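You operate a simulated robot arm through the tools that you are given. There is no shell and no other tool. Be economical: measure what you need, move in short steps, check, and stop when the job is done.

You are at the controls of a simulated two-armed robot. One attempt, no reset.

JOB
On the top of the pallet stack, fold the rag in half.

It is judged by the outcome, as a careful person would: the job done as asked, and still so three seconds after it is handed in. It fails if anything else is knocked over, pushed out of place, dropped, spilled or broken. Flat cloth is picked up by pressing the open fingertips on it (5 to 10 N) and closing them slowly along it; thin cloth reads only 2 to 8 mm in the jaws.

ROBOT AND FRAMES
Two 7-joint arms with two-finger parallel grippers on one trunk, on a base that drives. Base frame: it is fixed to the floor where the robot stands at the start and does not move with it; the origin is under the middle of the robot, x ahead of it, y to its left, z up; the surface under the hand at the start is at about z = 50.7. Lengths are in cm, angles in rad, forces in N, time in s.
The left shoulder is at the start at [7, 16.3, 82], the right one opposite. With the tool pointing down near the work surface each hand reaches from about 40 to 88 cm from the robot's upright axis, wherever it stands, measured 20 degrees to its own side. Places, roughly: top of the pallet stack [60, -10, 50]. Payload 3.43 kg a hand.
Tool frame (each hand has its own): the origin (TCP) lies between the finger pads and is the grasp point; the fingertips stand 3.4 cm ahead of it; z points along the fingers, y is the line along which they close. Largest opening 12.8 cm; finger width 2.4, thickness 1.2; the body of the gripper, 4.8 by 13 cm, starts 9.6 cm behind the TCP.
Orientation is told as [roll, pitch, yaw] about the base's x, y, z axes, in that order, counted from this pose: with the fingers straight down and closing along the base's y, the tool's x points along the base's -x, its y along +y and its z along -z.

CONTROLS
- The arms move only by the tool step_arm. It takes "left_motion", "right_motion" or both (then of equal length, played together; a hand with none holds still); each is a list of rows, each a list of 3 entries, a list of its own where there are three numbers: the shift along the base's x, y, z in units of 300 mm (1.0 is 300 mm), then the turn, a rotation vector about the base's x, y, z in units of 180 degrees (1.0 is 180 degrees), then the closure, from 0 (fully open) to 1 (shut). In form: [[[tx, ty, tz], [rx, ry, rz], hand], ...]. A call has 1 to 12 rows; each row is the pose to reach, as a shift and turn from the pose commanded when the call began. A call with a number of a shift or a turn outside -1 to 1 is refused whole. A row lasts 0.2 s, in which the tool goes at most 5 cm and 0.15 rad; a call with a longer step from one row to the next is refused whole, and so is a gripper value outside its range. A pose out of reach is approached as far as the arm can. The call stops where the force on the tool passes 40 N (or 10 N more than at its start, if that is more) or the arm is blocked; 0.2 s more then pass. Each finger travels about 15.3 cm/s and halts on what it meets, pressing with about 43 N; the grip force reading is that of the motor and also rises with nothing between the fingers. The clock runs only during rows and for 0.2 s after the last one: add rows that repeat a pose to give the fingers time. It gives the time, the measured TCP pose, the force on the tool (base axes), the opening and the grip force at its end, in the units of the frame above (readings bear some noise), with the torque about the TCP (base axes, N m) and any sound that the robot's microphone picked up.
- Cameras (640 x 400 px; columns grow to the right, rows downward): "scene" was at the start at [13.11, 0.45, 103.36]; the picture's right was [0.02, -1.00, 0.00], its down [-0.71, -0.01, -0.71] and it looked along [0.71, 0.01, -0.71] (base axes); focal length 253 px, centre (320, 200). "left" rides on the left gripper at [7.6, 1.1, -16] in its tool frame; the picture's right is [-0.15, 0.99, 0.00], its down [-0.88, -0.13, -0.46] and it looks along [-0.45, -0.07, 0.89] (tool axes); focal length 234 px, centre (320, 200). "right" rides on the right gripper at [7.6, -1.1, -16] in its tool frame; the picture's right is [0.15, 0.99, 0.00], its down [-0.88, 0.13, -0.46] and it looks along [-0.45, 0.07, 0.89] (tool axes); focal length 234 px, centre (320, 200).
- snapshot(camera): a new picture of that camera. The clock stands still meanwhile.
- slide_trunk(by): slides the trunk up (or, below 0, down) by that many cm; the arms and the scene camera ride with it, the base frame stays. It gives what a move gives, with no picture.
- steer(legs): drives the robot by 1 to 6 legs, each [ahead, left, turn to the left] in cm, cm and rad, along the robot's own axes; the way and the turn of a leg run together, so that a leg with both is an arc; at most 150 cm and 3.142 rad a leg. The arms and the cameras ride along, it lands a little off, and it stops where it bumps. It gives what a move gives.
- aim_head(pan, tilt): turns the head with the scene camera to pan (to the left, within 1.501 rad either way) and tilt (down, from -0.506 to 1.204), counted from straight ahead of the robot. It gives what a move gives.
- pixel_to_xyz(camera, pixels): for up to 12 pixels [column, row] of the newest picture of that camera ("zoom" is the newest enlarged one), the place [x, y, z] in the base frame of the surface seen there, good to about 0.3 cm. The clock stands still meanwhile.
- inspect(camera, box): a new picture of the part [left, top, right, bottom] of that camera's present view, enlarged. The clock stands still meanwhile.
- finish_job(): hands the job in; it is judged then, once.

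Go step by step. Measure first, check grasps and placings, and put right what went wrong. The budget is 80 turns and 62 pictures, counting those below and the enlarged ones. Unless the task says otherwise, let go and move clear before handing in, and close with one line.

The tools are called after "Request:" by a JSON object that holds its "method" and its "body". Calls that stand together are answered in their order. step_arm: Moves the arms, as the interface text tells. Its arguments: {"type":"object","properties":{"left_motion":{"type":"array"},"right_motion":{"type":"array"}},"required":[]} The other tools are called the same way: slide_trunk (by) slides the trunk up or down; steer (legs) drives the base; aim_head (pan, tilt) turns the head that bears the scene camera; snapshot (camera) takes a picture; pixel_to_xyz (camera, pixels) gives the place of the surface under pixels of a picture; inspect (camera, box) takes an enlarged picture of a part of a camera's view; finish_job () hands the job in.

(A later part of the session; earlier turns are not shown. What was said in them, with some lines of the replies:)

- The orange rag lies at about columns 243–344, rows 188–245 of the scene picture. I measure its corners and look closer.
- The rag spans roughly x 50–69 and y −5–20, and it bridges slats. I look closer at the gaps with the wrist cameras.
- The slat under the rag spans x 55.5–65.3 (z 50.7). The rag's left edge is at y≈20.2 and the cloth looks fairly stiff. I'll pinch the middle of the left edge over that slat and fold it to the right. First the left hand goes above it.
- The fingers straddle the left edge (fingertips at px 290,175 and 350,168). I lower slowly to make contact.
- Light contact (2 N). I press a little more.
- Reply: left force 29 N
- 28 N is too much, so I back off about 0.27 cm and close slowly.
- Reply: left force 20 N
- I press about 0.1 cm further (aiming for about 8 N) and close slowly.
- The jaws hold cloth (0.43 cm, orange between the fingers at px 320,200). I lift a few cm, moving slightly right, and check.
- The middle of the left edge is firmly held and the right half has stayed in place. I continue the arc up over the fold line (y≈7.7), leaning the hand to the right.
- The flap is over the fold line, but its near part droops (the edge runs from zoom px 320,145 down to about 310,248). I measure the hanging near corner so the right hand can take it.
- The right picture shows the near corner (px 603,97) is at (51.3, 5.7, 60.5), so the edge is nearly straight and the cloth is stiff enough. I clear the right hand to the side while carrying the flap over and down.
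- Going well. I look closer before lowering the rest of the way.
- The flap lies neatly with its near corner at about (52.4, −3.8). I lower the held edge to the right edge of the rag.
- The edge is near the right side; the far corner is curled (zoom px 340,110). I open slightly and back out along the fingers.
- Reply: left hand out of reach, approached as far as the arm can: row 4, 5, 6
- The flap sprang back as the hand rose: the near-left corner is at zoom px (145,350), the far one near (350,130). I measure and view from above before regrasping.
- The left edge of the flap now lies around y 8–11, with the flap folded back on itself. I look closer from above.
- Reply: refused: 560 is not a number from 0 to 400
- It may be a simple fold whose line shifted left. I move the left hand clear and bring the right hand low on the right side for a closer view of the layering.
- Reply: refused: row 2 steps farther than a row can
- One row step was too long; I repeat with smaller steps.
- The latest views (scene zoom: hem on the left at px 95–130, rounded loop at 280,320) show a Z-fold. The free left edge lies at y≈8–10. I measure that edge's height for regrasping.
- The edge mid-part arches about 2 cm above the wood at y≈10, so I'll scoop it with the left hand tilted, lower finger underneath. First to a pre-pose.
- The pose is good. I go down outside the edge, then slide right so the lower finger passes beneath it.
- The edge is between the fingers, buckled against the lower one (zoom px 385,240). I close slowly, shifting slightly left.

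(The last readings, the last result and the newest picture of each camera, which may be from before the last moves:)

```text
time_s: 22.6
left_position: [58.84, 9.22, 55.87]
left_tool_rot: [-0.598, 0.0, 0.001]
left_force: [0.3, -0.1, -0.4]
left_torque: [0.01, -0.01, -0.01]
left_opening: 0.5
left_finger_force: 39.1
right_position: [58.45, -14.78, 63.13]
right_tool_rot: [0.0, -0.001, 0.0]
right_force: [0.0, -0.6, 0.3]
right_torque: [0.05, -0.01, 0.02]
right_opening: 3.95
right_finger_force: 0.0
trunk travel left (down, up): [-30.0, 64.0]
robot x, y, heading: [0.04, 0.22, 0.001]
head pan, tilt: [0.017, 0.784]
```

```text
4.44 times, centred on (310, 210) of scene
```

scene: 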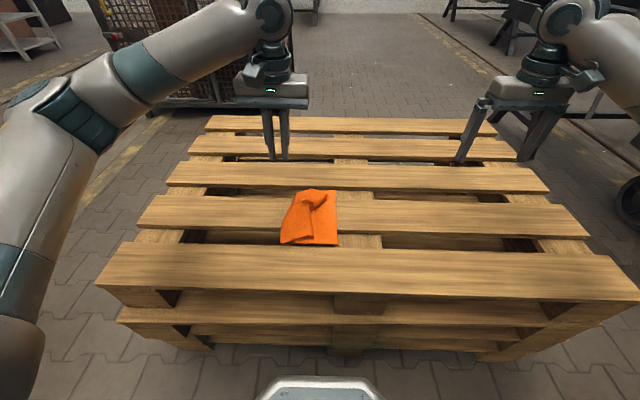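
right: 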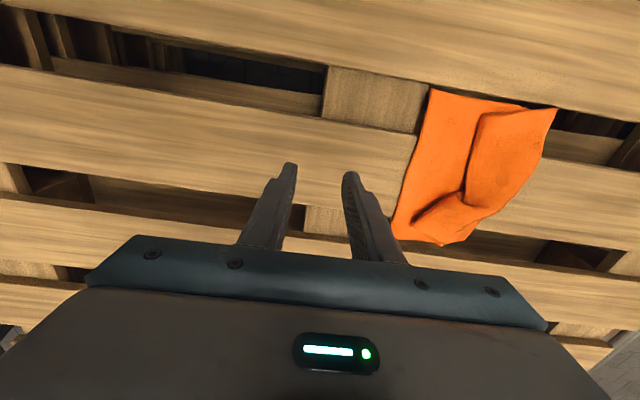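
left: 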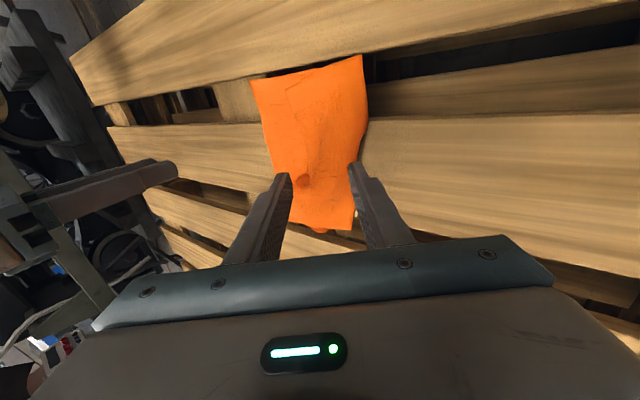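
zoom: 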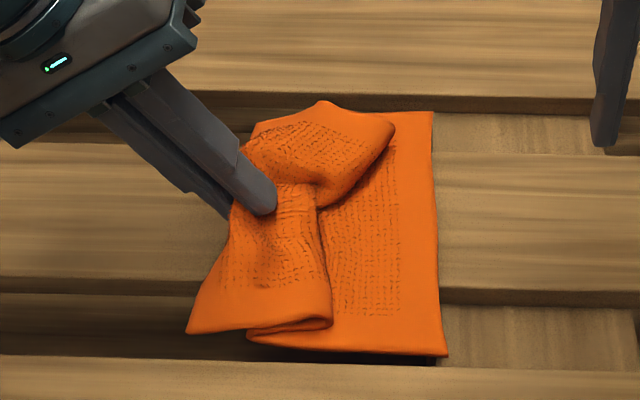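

The edge is held (0.5 cm). I lift straight up while bringing the hand upright.

Request:
{"method": "step_arm", "body": {"left_motion": [[[0, 0, 0.05], [0.02, 0, 0], 1.0], [[0, 0, 0.1], [0.05, 0, 0], 1.0], [[0, -0.01, 0.16], [0.09, 0, 0], 1.0], [[0, -0.02, 0.22], [0.13, 0, 0], 1.0], [[0, -0.03, 0.28], [0.16, 0, 0], 1.0], [[0, -0.04, 0.315], [0.19, 0, 0], 1.0], [[0, -0.04, 0.315], [0.19, 0, 0], 1.0]]}}

Request:
{"method": "inspect", "body": {"camera": "scene", "box": [260, 165, 360, 255]}}

Request:
{"method": "snapshot", "body": {"camera": "right"}}

```text
time_s: 24.2
left_position: [58.84, 8.03, 65.24]
left_tool_rot: [0.001, 0.0, 0.0]
left_force: [0.5, -0.2, 0.3]
left_torque: [-0.1, 0.0, 0.01]
left_opening: 0.47
left_finger_force: 39.0
right_position: [58.47, -14.92, 63.11]
right_tool_rot: [0.002, 0.002, 0.0]
right_force: [-0.1, 0.1, -0.3]
right_torque: [-0.02, 0.01, -0.01]
right_opening: 3.95
right_finger_force: 0.0
trunk travel left (down, up): [-30.0, 64.0]
robot x, y, heading: [-0.07, -0.14, -0.001]
head pan, tilt: [0.017, 0.784]
```

```text
4.44 times, centred on (310, 210) of scene
```

zoom: 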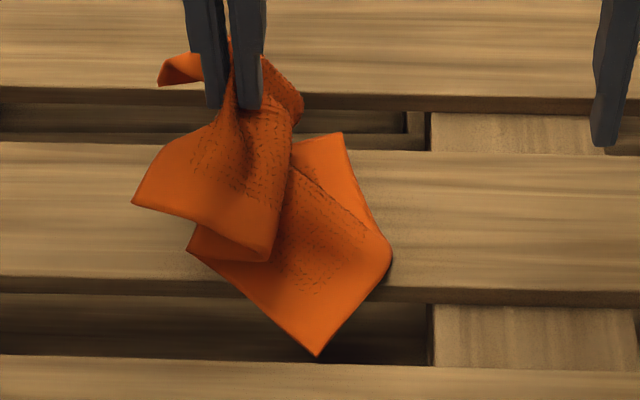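

```text
25 pictures are left
```

right: 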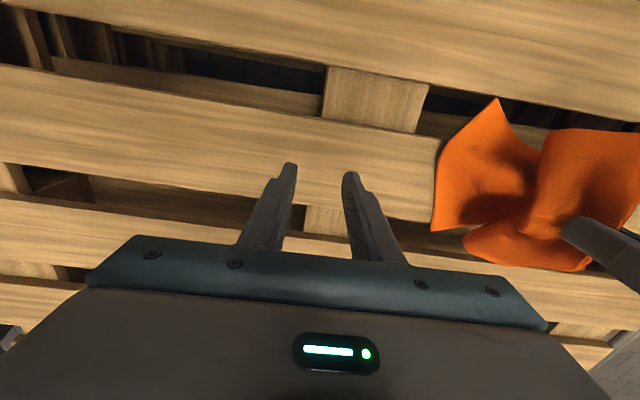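

More cloth came up than wanted and the base turned. I raise it to hang freely and see what is held.

Request:
{"method": "step_arm", "body": {"left_motion": [[[0, 0, 0.1], [0, 0, 0], 1.0], [[0, 0, 0.2], [0, 0, 0], 1.0], [[0, 0, 0.3], [0, 0, 0], 1.0], [[0, 0, 0.4], [0, 0, 0], 1.0], [[0, 0, 0.48], [0, 0, 0], 1.0], [[0, 0, 0.48], [0, 0, 0], 1.0], [[0, 0, 0.48], [0, 0, 0], 1.0]]}}

Request:
{"method": "inspect", "body": {"camera": "scene", "box": [240, 100, 400, 260]}}

Request:
{"method": "snapshot", "body": {"camera": "right"}}

```text
time_s: 25.8
left_position: [58.86, 7.88, 79.71]
left_tool_rot: [-0.003, 0.0, 0.0]
left_force: [0.4, 0.3, 0.3]
left_torque: [-0.13, 0.02, 0.01]
left_opening: 0.5
left_finger_force: 39.4
right_position: [58.42, -14.75, 63.12]
right_tool_rot: [0.001, -0.001, 0.0]
right_force: [-0.5, -0.4, 0.0]
right_torque: [0.01, 0.0, 0.0]
right_opening: 3.98
right_finger_force: 0.0
trunk travel left (down, up): [-30.0, 64.0]
robot x, y, heading: [-0.18, 0.03, -0.006]
head pan, tilt: [0.017, 0.784]
```

```text
2.50 times, centred on (320, 180) of scene
```

zoom: 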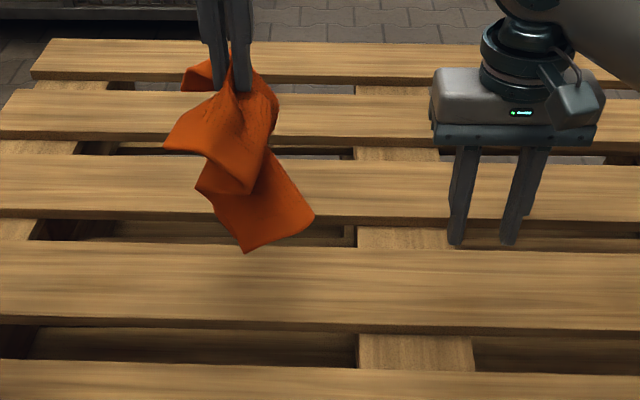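

```text
23 pictures are left
```

right: 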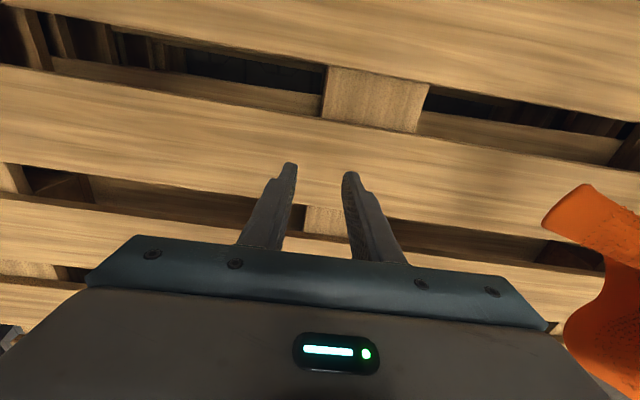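

The whole rag hangs from the left hand. I measure its hanging corners so the right hand can take one and unfold it.

Request:
{"method": "pixel_to_xyz", "body": {"camera": "zoom", "pixels": [[245, 248], [310, 217], [200, 190], [168, 147], [185, 82], [235, 100], [240, 190], [270, 100], [275, 215], [230, 225], [255, 240], [290, 190]]}}

Request:
{"method": "pixel_to_xyz", "body": {"camera": "right", "pixels": [[585, 187], [548, 222], [630, 210], [595, 260], [570, 330], [610, 370], [590, 215], [635, 260]]}}

```text
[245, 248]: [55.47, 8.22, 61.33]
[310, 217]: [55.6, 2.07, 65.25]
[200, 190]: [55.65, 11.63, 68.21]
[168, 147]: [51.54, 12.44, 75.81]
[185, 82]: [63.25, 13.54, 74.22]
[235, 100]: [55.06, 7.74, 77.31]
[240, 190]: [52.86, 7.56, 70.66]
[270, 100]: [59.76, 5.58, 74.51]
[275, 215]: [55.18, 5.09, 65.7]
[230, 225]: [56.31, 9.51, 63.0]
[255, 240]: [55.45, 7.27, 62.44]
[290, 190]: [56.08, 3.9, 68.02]
```

```text
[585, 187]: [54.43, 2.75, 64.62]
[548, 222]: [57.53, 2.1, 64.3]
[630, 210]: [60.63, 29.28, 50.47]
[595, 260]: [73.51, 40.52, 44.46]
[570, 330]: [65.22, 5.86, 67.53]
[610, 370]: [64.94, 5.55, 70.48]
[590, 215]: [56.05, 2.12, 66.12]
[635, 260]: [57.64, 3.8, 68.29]
```

The rag seems held by a single ridge about 6 cm in from its left edge, with the right side hanging. I lay it back down by lowering while moving left, so it spreads flat, with the right hand moved away.

Request:
{"method": "step_arm", "body": {"left_motion": [[[0.02, -0.1, -0.08], [0, 0, 0], 1.0], [[0.03, -0.2, -0.18], [0, 0, 0], 1.0], [[0.03, -0.2, -0.3], [0, 0, 0], 1.0], [[0.03, -0.16, -0.4], [0, 0, 0], 1.0], [[0.03, -0.08, -0.48], [0, 0, 0], 1.0], [[0.03, 0.02, -0.56], [0, 0, 0], 1.0], [[0.03, 0.12, -0.64], [0, 0, 0], 1.0], [[0.03, 0.2, -0.71], [0, 0, 0], 1.0], [[0.03, 0.27, -0.77], [0, 0, 0], 1.0], [[0.03, 0.32, -0.79], [0, 0, 0], 1.0]], "right_motion": [[[0, -0.1, 0.03], [0, 0, 0], 0.69], [[0, -0.2, 0.06], [0, 0, 0], 0.69], [[0, -0.3, 0.09], [0, 0, 0], 0.69], [[0, -0.4, 0.12], [0, 0, 0], 0.69], [[0, -0.4, 0.12], [0, 0, 0], 0.69], [[0, -0.4, 0.12], [0, 0, 0], 0.69], [[0, -0.4, 0.12], [0, 0, 0], 0.69], [[0, -0.4, 0.12], [0, 0, 0], 0.69], [[0, -0.4, 0.12], [0, 0, 0], 0.69], [[0, -0.4, 0.12], [0, 0, 0], 0.69]]}}

Request:
{"method": "inspect", "body": {"camera": "scene", "box": [220, 150, 380, 260]}}

```text
time_s: 28.0
left_position: [59.63, 17.61, 55.99]
left_tool_rot: [-0.001, 0.0, 0.001]
left_force: [0.6, -0.4, -0.1]
left_torque: [-0.13, 0.04, 0.07]
left_opening: 0.5
left_finger_force: 38.6
right_position: [58.43, -26.86, 66.67]
right_tool_rot: [0.0, 0.001, -0.001]
right_force: [0.2, 0.1, -0.3]
right_torque: [-0.02, -0.02, 0.0]
right_opening: 3.97
right_finger_force: 0.0
trunk travel left (down, up): [-30.0, 64.0]
robot x, y, heading: [0.12, -0.17, 0.0]
head pan, tilt: [0.017, 0.784]
```

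```text
3.64 times, centred on (300, 205) of scene
```

zoom: 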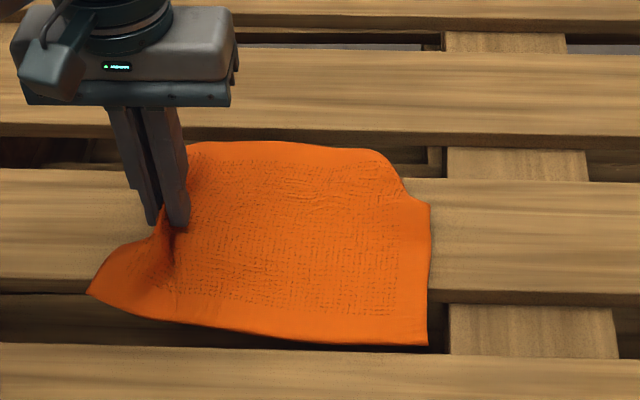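

The rag is spread nearly flat again; only the far right corner (zoom px 400,180) looks tucked. I release, rise straight up, and look.

Request:
{"method": "step_arm", "body": {"left_motion": [[[0, 0.02, -0.03], [0, 0, 0], 1.0], [[0, 0.02, -0.03], [0, 0, 0], 0.9], [[0, 0.02, -0.02], [0, 0, 0], 0.7], [[0, 0.02, 0.0], [0, 0, 0], 0.6], [[0, 0.02, 0.12], [0, 0, 0], 0.6], [[0, 0.03, 0.26], [0, 0, 0], 0.6], [[0, 0.1, 0.38], [0, 0, 0], 0.6], [[0, 0.2, 0.48], [0, 0, 0], 0.6], [[0, 0.3, 0.5], [0, 0, 0], 0.6]]}}

Request:
{"method": "inspect", "body": {"camera": "scene", "box": [220, 150, 380, 260]}}

Request:
{"method": "pixel_to_xyz", "body": {"camera": "zoom", "pixels": [[92, 290], [425, 340], [425, 210], [380, 155], [200, 150], [160, 200], [130, 245], [180, 240], [300, 150], [405, 190], [150, 220], [300, 250]]}}

```text
time_s: 30.0
left_position: [59.69, 26.55, 71.15]
left_tool_rot: [-0.001, 0.0, 0.0]
left_force: [-0.5, 0.3, 0.4]
left_torque: [0.01, 0.0, -0.01]
left_opening: 5.13
left_finger_force: 0.1
right_position: [58.48, -26.86, 66.64]
right_tool_rot: [0.001, 0.0, 0.0]
right_force: [0.4, 0.6, -0.8]
right_torque: [-0.03, -0.04, -0.01]
right_opening: 3.97
right_finger_force: 0.0
trunk travel left (down, up): [-30.0, 64.0]
robot x, y, heading: [0.0, 0.09, -0.0]
head pan, tilt: [0.017, 0.784]
```

```text
3.64 times, centred on (300, 205) of scene
```

zoom: 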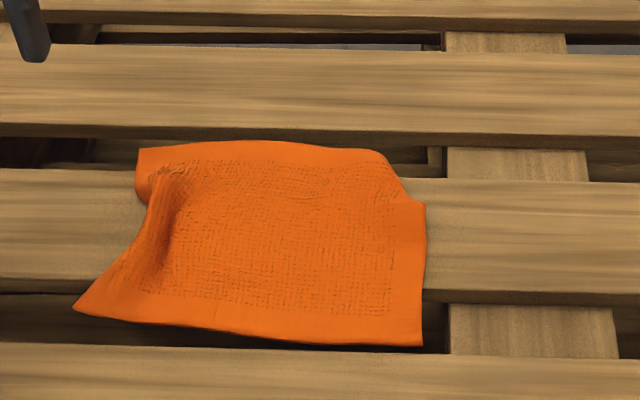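

```text
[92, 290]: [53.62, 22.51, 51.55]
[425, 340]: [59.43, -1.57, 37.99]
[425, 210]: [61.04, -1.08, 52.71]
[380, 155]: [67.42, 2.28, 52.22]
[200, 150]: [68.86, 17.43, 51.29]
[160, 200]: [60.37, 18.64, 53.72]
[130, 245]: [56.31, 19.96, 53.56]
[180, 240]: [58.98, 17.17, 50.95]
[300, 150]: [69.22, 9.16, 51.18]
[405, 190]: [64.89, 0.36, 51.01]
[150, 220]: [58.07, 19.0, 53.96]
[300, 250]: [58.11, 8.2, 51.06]
```

The left edge has a small standing ridge (a good handle), and the far right corner hangs into the gap or is tucked. I look at that corner with the right camera.

Request:
{"method": "step_arm", "body": {"right_motion": [[[0.03, 0.12, 0], [0, 0, 0], 0.69], [[0.06, 0.24, 0], [0, 0, 0], 0.69], [[0.08, 0.36, -0.03], [0, 0, 0], 0.69], [[0.1, 0.48, -0.06], [0, 0, 0], 0.69], [[0.1, 0.6, -0.08], [0, 0, 0], 0.69], [[0.1, 0.6, -0.08], [0, 0, 0], 0.69]]}}

Request:
{"method": "snapshot", "body": {"camera": "right"}}

Request:
{"method": "pixel_to_xyz", "body": {"camera": "right", "pixels": [[360, 90], [360, 120], [350, 150], [370, 170], [390, 180], [400, 190], [340, 170], [380, 100]]}}

```text
time_s: 31.4
left_position: [59.74, 26.6, 71.07]
left_tool_rot: [-0.002, 0.0, 0.001]
left_force: [0.6, 0.4, 0.4]
left_torque: [0.01, 0.01, 0.01]
left_opening: 5.1
left_finger_force: 0.0
right_position: [61.45, -8.76, 64.35]
right_tool_rot: [0.001, 0.001, -0.001]
right_force: [-0.5, 0.0, -0.7]
right_torque: [0.0, 0.02, -0.02]
right_opening: 3.96
right_finger_force: 0.0
trunk travel left (down, up): [-30.0, 64.0]
robot x, y, heading: [0.17, 0.34, -0.0]
head pan, tilt: [0.017, 0.784]
```

```text
20 pictures are left
```

right: 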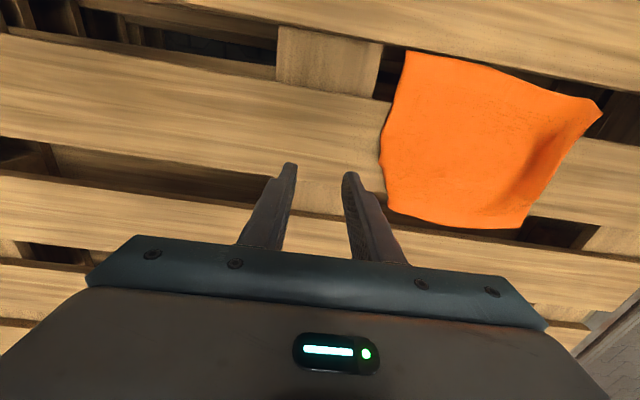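

```text
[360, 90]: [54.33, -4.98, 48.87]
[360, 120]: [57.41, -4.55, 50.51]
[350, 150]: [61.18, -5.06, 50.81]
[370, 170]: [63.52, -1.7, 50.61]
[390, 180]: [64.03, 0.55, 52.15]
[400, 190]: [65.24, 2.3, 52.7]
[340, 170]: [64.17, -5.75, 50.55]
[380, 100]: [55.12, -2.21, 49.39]
```

The far right corner is tucked under (edge at px 380,155 to 395,205). I pinch the right edge at x≈59.5 with the right hand to lift and re-lay it.

Request:
{"method": "step_arm", "body": {"right_motion": [[[-0.03, 0.12, -0.05], [0, 0, 0], 0.69], [[-0.065, 0.23, -0.12], [0, 0, 0], 0.69], [[-0.065, 0.282, -0.22], [0, 0, 0], 0.69], [[-0.065, 0.282, -0.29], [0, 0, 0], 0.69], [[-0.065, 0.282, -0.32], [0, 0, 0], 0.69], [[-0.065, 0.282, -0.329], [0, 0, 0], 0.69], [[-0.065, 0.282, -0.329], [0, 0, 0], 0.69]]}}

Request:
{"method": "inspect", "body": {"camera": "right", "box": [220, 50, 420, 250]}}

```text
time_s: 33.0
left_position: [59.79, 26.55, 71.21]
left_tool_rot: [-0.001, 0.0, -0.001]
left_force: [-0.2, -0.2, 0.3]
left_torque: [-0.03, 0.0, 0.02]
left_opening: 5.12
left_finger_force: 0.0
right_position: [59.52, -0.25, 54.55]
right_tool_rot: [0.0, -0.001, -0.001]
right_force: [1.2, 1.2, 4.7]
right_torque: [0.11, -0.05, -0.05]
right_opening: 3.95
right_finger_force: 0.0
trunk travel left (down, up): [-30.0, 64.0]
robot x, y, heading: [-0.04, 0.03, -0.004]
head pan, tilt: [0.017, 0.784]
```

```text
2.00 times, centred on (320, 150) of right
```

zoom: 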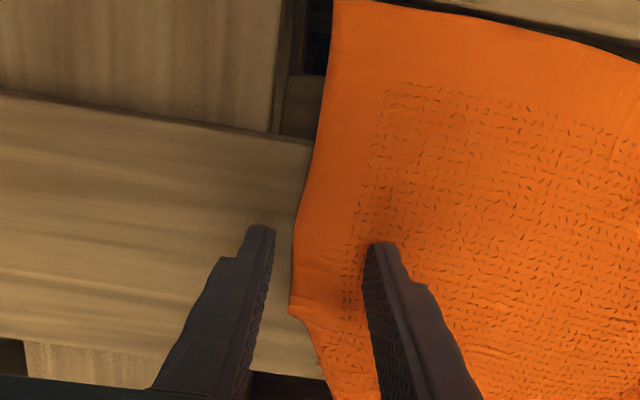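

The edge lies between the fingers at 4.7 N. I close slowly, then lift 7 cm.

Request:
{"method": "step_arm", "body": {"right_motion": [[[0, 0, -0.003], [0, 0, 0], 0.72], [[0, 0, -0.003], [0, 0, 0], 0.75], [[0, 0, -0.003], [0, 0, 0], 0.78], [[0, 0, -0.003], [0, 0, 0], 0.81], [[0, 0, -0.003], [0, 0, 0], 0.84], [[0, 0, -0.003], [0, 0, 0], 0.87], [[0, 0, -0.003], [0, 0, 0], 0.9], [[0, 0, -0.003], [0, 0, 0], 0.93], [[0, 0, -0.003], [0, 0, 0], 0.96], [[0, 0, -0.003], [0, 0, 0], 1.0], [[0, 0, -0.003], [0, 0, 0], 1.0]]}}

Request:
{"method": "step_arm", "body": {"right_motion": [[[0, 0, 0.08], [0, 0, 0], 1.0], [[0, 0.01, 0.17], [0, 0, 0], 1.0], [[0, 0.02, 0.26], [0, 0, 0], 1.0], [[0, 0.02, 0.3], [0, 0, 0], 1.0], [[0, 0.02, 0.3], [0, 0, 0], 1.0]]}}

Request:
{"method": "inspect", "body": {"camera": "scene", "box": [220, 150, 380, 260]}}

```text
time_s: 35.4
left_position: [59.54, 26.6, 71.15]
left_tool_rot: [-0.002, 0.0, 0.001]
left_force: [0.7, 0.2, 0.0]
left_torque: [-0.01, 0.01, 0.0]
left_opening: 5.07
left_finger_force: 0.0
right_position: [59.62, -0.34, 54.32]
right_tool_rot: [0.0, 0.0, 0.001]
right_force: [0.0, 3.6, 11.0]
right_torque: [0.21, -0.02, -0.07]
right_opening: 0.46
right_finger_force: 39.2
trunk travel left (down, up): [-30.0, 64.0]
robot x, y, heading: [-0.17, -0.06, 0.0]
head pan, tilt: [0.017, 0.784]
```

```text
time_s: 36.6
left_position: [59.81, 26.57, 70.94]
left_tool_rot: [-0.004, 0.001, 0.002]
left_force: [-0.1, -0.1, 1.7]
left_torque: [0.01, 0.0, 0.0]
left_opening: 5.09
left_finger_force: 0.1
right_position: [59.54, 0.35, 63.34]
right_tool_rot: [-0.002, -0.001, -0.001]
right_force: [-0.7, -0.1, 0.0]
right_torque: [0.0, 0.01, -0.08]
right_opening: 0.45
right_finger_force: 39.2
trunk travel left (down, up): [-30.0, 64.0]
robot x, y, heading: [-0.1, 0.27, 0.0]
head pan, tilt: [0.017, 0.784]
```

```text
3.64 times, centred on (300, 205) of scene
```

zoom: 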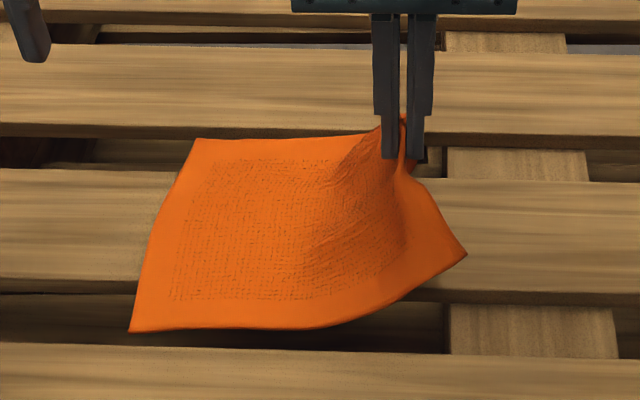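

Lifting has also pulled the left side perfectly flat. I now fold from here: right edge over to the left edge. First I measure the left edge.

Request:
{"method": "pixel_to_xyz", "body": {"camera": "zoom", "pixels": [[134, 326], [145, 270], [165, 205], [200, 143], [460, 255], [320, 325], [300, 140], [200, 250], [440, 215]]}}

Request:
{"method": "snapshot", "body": {"camera": "left"}}

```text
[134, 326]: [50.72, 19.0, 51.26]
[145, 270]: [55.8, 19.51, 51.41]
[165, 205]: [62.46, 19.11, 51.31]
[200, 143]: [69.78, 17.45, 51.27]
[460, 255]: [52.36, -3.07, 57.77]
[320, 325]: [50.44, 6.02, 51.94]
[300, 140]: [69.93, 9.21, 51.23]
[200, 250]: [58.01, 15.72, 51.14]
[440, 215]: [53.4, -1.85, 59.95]
```

```text
17 pictures are left
```

left: 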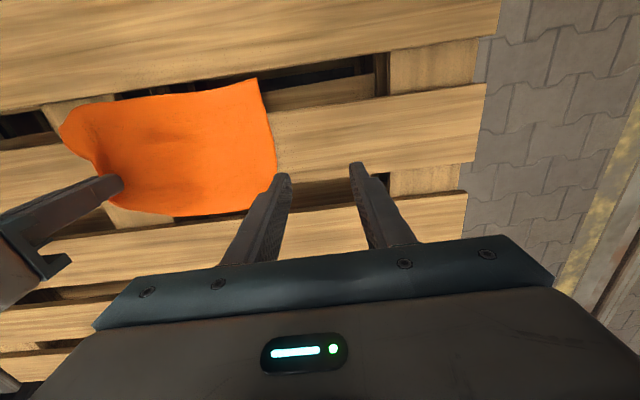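

The left edge is at y≈19.2, so the fold line is y≈6.8. I move the left hand away and carry the right edge over in an arc.

Request:
{"method": "step_arm", "body": {"left_motion": [[[-0.08, 0.08, 0.03], [0, 0, 0], 0.6], [[-0.16, 0.16, 0.06], [0, 0, 0], 0.6], [[-0.24, 0.22, 0.08], [0, 0, 0], 0.6], [[-0.34, 0.28, 0.1], [0, 0, 0], 0.6], [[-0.44, 0.3, 0.1], [0, 0, 0], 0.6], [[-0.5, 0.3, 0.1], [0, 0, 0], 0.6], [[-0.5, 0.3, 0.1], [0, 0, 0], 0.6], [[-0.5, 0.3, 0.1], [0, 0, 0], 0.6], [[-0.5, 0.3, 0.1], [0, 0, 0], 0.6], [[-0.5, 0.3, 0.1], [0, 0, 0], 0.6]], "right_motion": [[[0, 0.05, 0.02], [0, 0, 0], 1.0], [[0, 0.105, 0.035], [0, 0, 0], 1.0], [[0, 0.16, 0.047], [0, 0, 0], 1.0], [[0, 0.215, 0.052], [0, 0, 0], 1.0], [[0, 0.27, 0.047], [0, 0, 0], 1.0], [[0, 0.322, 0.035], [0, 0, 0], 1.0], [[0, 0.375, 0.01], [0, 0, 0], 1.0], [[0, 0.422, -0.021], [0, 0, 0], 1.0], [[0, 0.46, -0.06], [0, 0, 0], 1.0], [[0, 0.488, -0.098], [0, 0, 0], 1.0]]}}

Request:
{"method": "inspect", "body": {"camera": "scene", "box": [220, 150, 380, 260]}}

```text
time_s: 38.8
left_position: [44.7, 35.64, 73.94]
left_tool_rot: [0.0, -0.001, 0.0]
left_force: [-0.1, -0.4, 0.5]
left_torque: [-0.01, 0.01, 0.01]
left_opening: 5.09
left_finger_force: 0.1
right_position: [59.43, 14.99, 60.4]
right_tool_rot: [0.0, -0.001, 0.0]
right_force: [-0.6, 0.1, -0.8]
right_torque: [0.03, -0.02, -0.05]
right_opening: 0.46
right_finger_force: 39.2
trunk travel left (down, up): [-30.0, 64.0]
robot x, y, heading: [-0.0, 0.01, -0.003]
head pan, tilt: [0.017, 0.784]
```

```text
3.64 times, centred on (300, 205) of scene
```

zoom: 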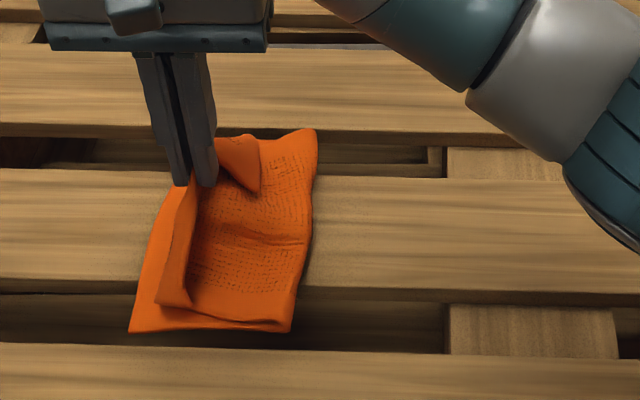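

The flap is over; its edge strip stands up (zoom px 175,260). I lower it further left with the hand leaning left so the strip lies down.

Request:
{"method": "step_arm", "body": {"right_motion": [[[0, 0.03, -0.03], [-0.03, 0, 0], 1.0], [[0, 0.06, -0.065], [-0.06, 0, 0], 1.0], [[0, 0.09, -0.1], [-0.09, 0, 0], 1.0], [[0, 0.115, -0.135], [-0.12, 0, 0], 1.0], [[0, 0.125, -0.163], [-0.127, 0, 0], 1.0], [[0, 0.125, -0.163], [-0.127, 0, 0], 1.0]]}}

Request:
{"method": "inspect", "body": {"camera": "scene", "box": [220, 150, 380, 260]}}

Request:
{"method": "snapshot", "body": {"camera": "left"}}

```text
time_s: 40.2
left_position: [44.75, 35.77, 74.05]
left_tool_rot: [-0.002, 0.0, 0.0]
left_force: [0.2, -0.3, 0.3]
left_torque: [0.02, -0.01, 0.01]
left_opening: 5.1
left_finger_force: 0.0
right_position: [59.4, 17.37, 55.77]
right_tool_rot: [-0.399, 0.0, 0.0]
right_force: [-0.2, 0.2, 0.4]
right_torque: [0.12, 0.0, 0.01]
right_opening: 0.45
right_finger_force: 38.9
right hand out of reach, approached as far as the arm can: row 4, 5, 6
trunk travel left (down, up): [-30.0, 64.0]
robot x, y, heading: [-0.4, 0.05, 0.0]
head pan, tilt: [0.017, 0.784]
```

```text
3.64 times, centred on (300, 205) of scene
```

zoom: 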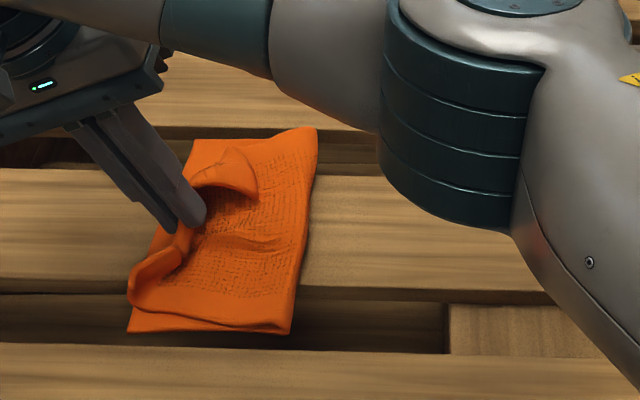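

```text
14 pictures are left
```

left: 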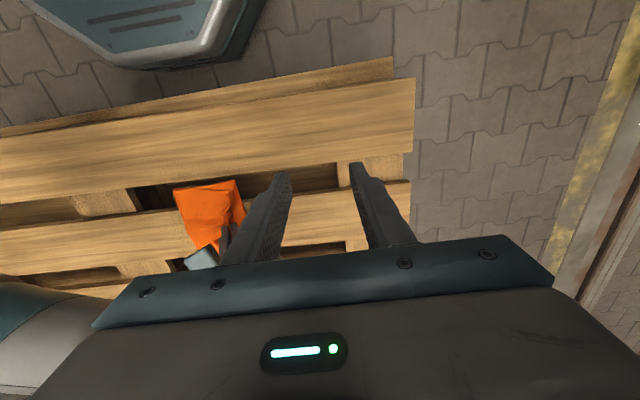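

The arm is at its reach limit with this lean. To avoid dragging, I bring the hand upright at the same tip spot, open wide, and rise straight up.

Request:
{"method": "step_arm", "body": {"right_motion": [[[0, -0.03, 0.0], [0.04, 0, 0], 1.0], [[0, -0.06, 0.01], [0.085, 0, 0], 1.0], [[0, -0.085, 0.01], [0.127, 0, 0], 1.0], [[0, -0.085, 0.01], [0.127, 0, 0], 0.92], [[0, -0.085, 0.013], [0.127, 0, 0], 0.8], [[0, -0.085, 0.015], [0.127, 0, 0], 0.68], [[0, -0.085, 0.06], [0.127, 0, 0], 0.6], [[0, -0.085, 0.16], [0.127, 0, 0], 0.6], [[0, -0.085, 0.3], [0.127, 0, 0], 0.6], [[0, -0.085, 0.44], [0.127, 0, 0], 0.6], [[0, -0.2, 0.5], [0.127, 0, 0], 0.6], [[0, -0.33, 0.5], [0.127, 0, 0], 0.6]]}}

Request:
{"method": "inspect", "body": {"camera": "scene", "box": [220, 150, 380, 260]}}

Request:
{"method": "pixel_to_xyz", "body": {"camera": "zoom", "pixels": [[134, 326], [160, 270], [190, 230], [200, 180], [240, 180], [230, 145], [310, 140], [285, 325], [250, 240], [150, 290], [305, 230], [170, 200]]}}

```text
time_s: 42.8
left_position: [44.7, 35.65, 73.95]
left_tool_rot: [0.0, 0.0, 0.0]
left_force: [0.0, -0.3, 0.7]
left_torque: [0.0, 0.0, 0.02]
left_opening: 5.12
left_finger_force: 0.1
right_position: [59.38, 7.51, 70.78]
right_tool_rot: [-0.001, 0.0, 0.002]
right_force: [0.3, 0.4, -0.2]
right_torque: [0.0, 0.02, -0.01]
right_opening: 5.1
right_finger_force: 0.1
trunk travel left (down, up): [-30.0, 64.0]
robot x, y, heading: [-0.31, 0.29, 0.002]
head pan, tilt: [0.017, 0.784]
```

```text
3.64 times, centred on (300, 205) of scene
```

zoom: 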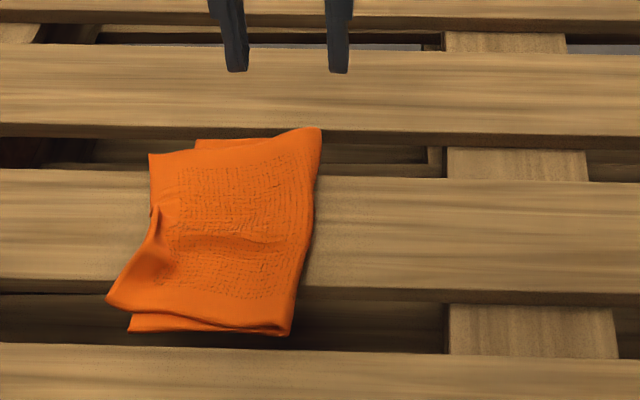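

```text
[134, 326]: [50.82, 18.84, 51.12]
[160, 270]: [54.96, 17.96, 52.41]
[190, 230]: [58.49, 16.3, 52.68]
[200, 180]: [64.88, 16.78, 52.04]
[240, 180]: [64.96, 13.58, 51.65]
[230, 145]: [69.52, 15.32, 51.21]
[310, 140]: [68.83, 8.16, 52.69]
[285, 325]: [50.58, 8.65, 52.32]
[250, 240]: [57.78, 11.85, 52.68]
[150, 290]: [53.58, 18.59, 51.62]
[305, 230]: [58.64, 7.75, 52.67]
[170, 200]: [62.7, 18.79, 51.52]
```

Well folded: the two layers match to about 2 cm, with a small ridge at the left edge (zoom px 160,240). I check from above with the right camera.

Request:
{"method": "snapshot", "body": {"camera": "right"}}

Request:
{"method": "pixel_to_xyz", "body": {"camera": "zoom", "pixels": [[110, 300], [152, 158], [118, 308], [155, 212], [158, 235], [200, 143], [140, 255]]}}

```text
12 pictures are left
```

right: 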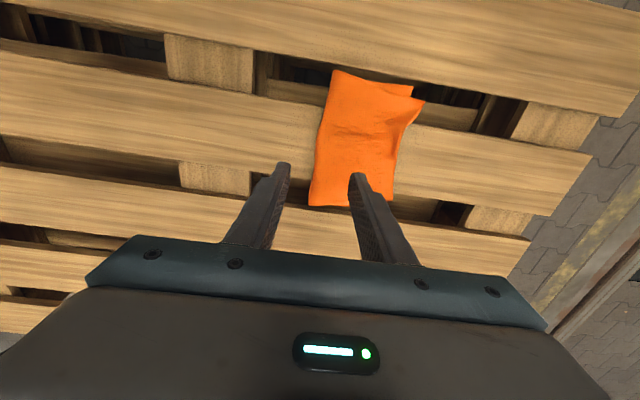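

```text
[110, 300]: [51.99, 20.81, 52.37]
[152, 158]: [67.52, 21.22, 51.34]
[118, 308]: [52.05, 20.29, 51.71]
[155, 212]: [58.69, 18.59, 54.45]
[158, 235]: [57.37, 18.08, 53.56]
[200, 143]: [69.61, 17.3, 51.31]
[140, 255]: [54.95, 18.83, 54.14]
```

Layers overlap well; the flap overshoots by 2–4 cm at the far left and has a small standing ridge. I pat the ridge with closed fingertips and ease the flap slightly right.

Request:
{"method": "step_arm", "body": {"right_motion": [[[0, 0.1, -0.05], [0, 0, 0], 0.8], [[0, 0.22, -0.1], [0, 0, 0], 1.0], [[0, 0.32, -0.16], [0, 0, 0], 1.0], [[0, 0.32, -0.3], [0, 0, 0], 1.0], [[0, 0.32, -0.4], [0, 0, 0], 1.0], [[0, 0.32, -0.46], [0, 0, 0], 1.0], [[0, 0.32, -0.5], [0, 0, 0], 1.0], [[0, 0.32, -0.51], [0, 0, 0], 1.0]]}}

Request:
{"method": "inspect", "body": {"camera": "scene", "box": [220, 150, 380, 260]}}

```text
time_s: 44.6
left_position: [44.74, 35.78, 74.02]
left_tool_rot: [-0.002, 0.0, 0.0]
left_force: [-0.2, -0.7, -0.7]
left_torque: [-0.02, 0.0, -0.03]
left_opening: 5.11
left_finger_force: 0.0
right_position: [59.34, 17.12, 55.48]
right_tool_rot: [0.001, -0.001, 0.0]
right_force: [-0.3, 0.6, -0.3]
right_torque: [-0.04, -0.01, 0.01]
right_opening: 0.0
right_finger_force: 33.2
trunk travel left (down, up): [-30.0, 64.0]
robot x, y, heading: [-0.16, -0.31, 0.002]
head pan, tilt: [0.017, 0.784]
```

```text
3.64 times, centred on (300, 205) of scene
```

zoom: 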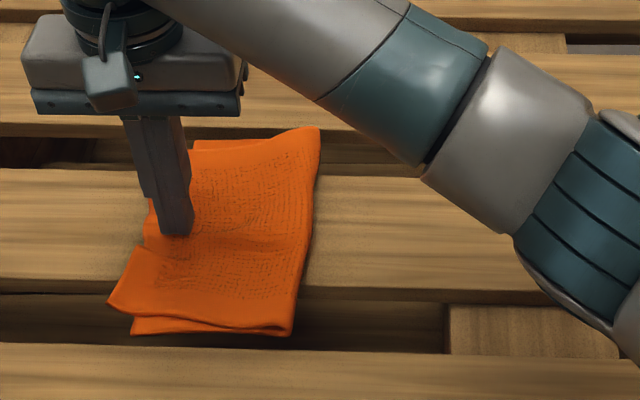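

The ridge is pressed down. I press lightly, ease right 1.5 cm, then lift off.

Request:
{"method": "step_arm", "body": {"right_motion": [[[0, 0, -0.01], [0, 0, 0], 1.0], [[0, 0, -0.02], [0, 0, 0], 1.0], [[0, -0.01, -0.02], [0, 0, 0], 1.0], [[0, -0.02, -0.02], [0, 0, 0], 1.0], [[0, -0.03, -0.02], [0, 0, 0], 1.0], [[0, -0.04, -0.02], [0, 0, 0], 1.0], [[0, -0.05, -0.02], [0, 0, 0], 1.0]]}}

Request:
{"method": "step_arm", "body": {"right_motion": [[[0, 0, 0.03], [0, 0, 0], 1.0], [[0, 0, 0.13], [0, 0, 0], 1.0], [[0, 0, 0.27], [0, 0, 0], 1.0], [[0, -0.05, 0.41], [0, 0, 0], 1.0], [[0, -0.2, 0.45], [0, 0, 0], 1.0], [[0, -0.36, 0.45], [0, 0, 0], 1.0], [[0, -0.52, 0.45], [0, 0, 0], 1.0], [[0, -0.68, 0.45], [0, 0, 0], 1.0], [[0, -0.84, 0.45], [0, 0, 0], 1.0]]}}

Request:
{"method": "inspect", "body": {"camera": "scene", "box": [220, 150, 380, 260]}}

Request:
{"method": "pixel_to_xyz", "body": {"camera": "zoom", "pixels": [[112, 300], [155, 158], [136, 328], [200, 143], [150, 240], [285, 325], [310, 140], [180, 220], [310, 240]]}}

```text
time_s: 46.2
left_position: [44.69, 35.65, 74.06]
left_tool_rot: [0.0, -0.001, 0.0]
left_force: [0.4, -0.1, 0.8]
left_torque: [0.01, 0.01, 0.02]
left_opening: 5.11
left_finger_force: 0.0
right_position: [59.43, 15.57, 54.83]
right_tool_rot: [0.001, 0.0, 0.0]
right_force: [1.0, 2.7, 2.7]
right_torque: [0.04, -0.03, 0.03]
right_opening: 0.02
right_finger_force: 32.9
trunk travel left (down, up): [-30.0, 64.0]
robot x, y, heading: [-0.11, 0.12, 0.003]
head pan, tilt: [0.017, 0.784]
```

```text
time_s: 48.2
left_position: [44.65, 35.55, 74.04]
left_tool_rot: [0.0, -0.001, 0.0]
left_force: [-0.4, 0.2, 0.2]
left_torque: [0.03, 0.01, 0.01]
left_opening: 5.11
left_finger_force: 0.1
right_position: [59.42, -9.61, 68.22]
right_tool_rot: [0.0, 0.0, 0.002]
right_force: [0.4, 0.0, -0.2]
right_torque: [0.01, 0.03, -0.02]
right_opening: 0.0
right_finger_force: 32.8
trunk travel left (down, up): [-30.0, 64.0]
robot x, y, heading: [0.03, -0.38, 0.007]
head pan, tilt: [0.017, 0.784]
```

```text
3.64 times, centred on (300, 205) of scene
```

zoom: 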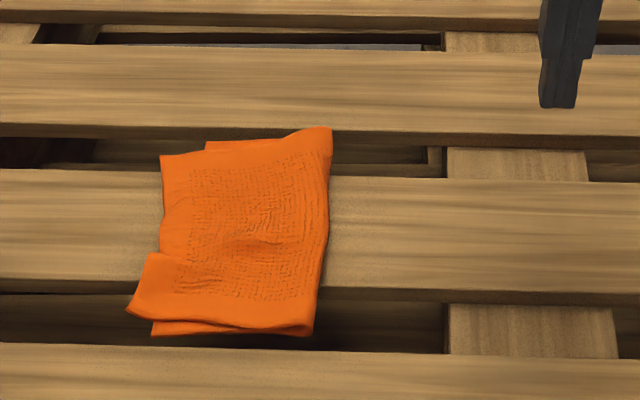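

```text
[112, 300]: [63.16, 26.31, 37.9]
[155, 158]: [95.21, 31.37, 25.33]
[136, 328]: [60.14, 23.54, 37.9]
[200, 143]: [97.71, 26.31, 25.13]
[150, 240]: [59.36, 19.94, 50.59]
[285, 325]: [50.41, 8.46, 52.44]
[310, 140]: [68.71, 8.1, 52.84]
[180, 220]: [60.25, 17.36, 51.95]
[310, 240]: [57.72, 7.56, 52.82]
```

The ridge is gone, and the rag lies folded in half. The top layer's corners sit about 2–3 cm off the bottom layer's (zoom px 130,310 against 152,335, and 160,157 against 207,143). Both hands are clear and nothing else has moved, so I hand in.

Request:
{"method": "finish_job", "body": {}}

```text
The job is handed in.
```

The rag is folded in half on top of the pallet stack, right side over left. The layers' edges are about 2–3 cm out of line at the left, and both hands are empty and clear.
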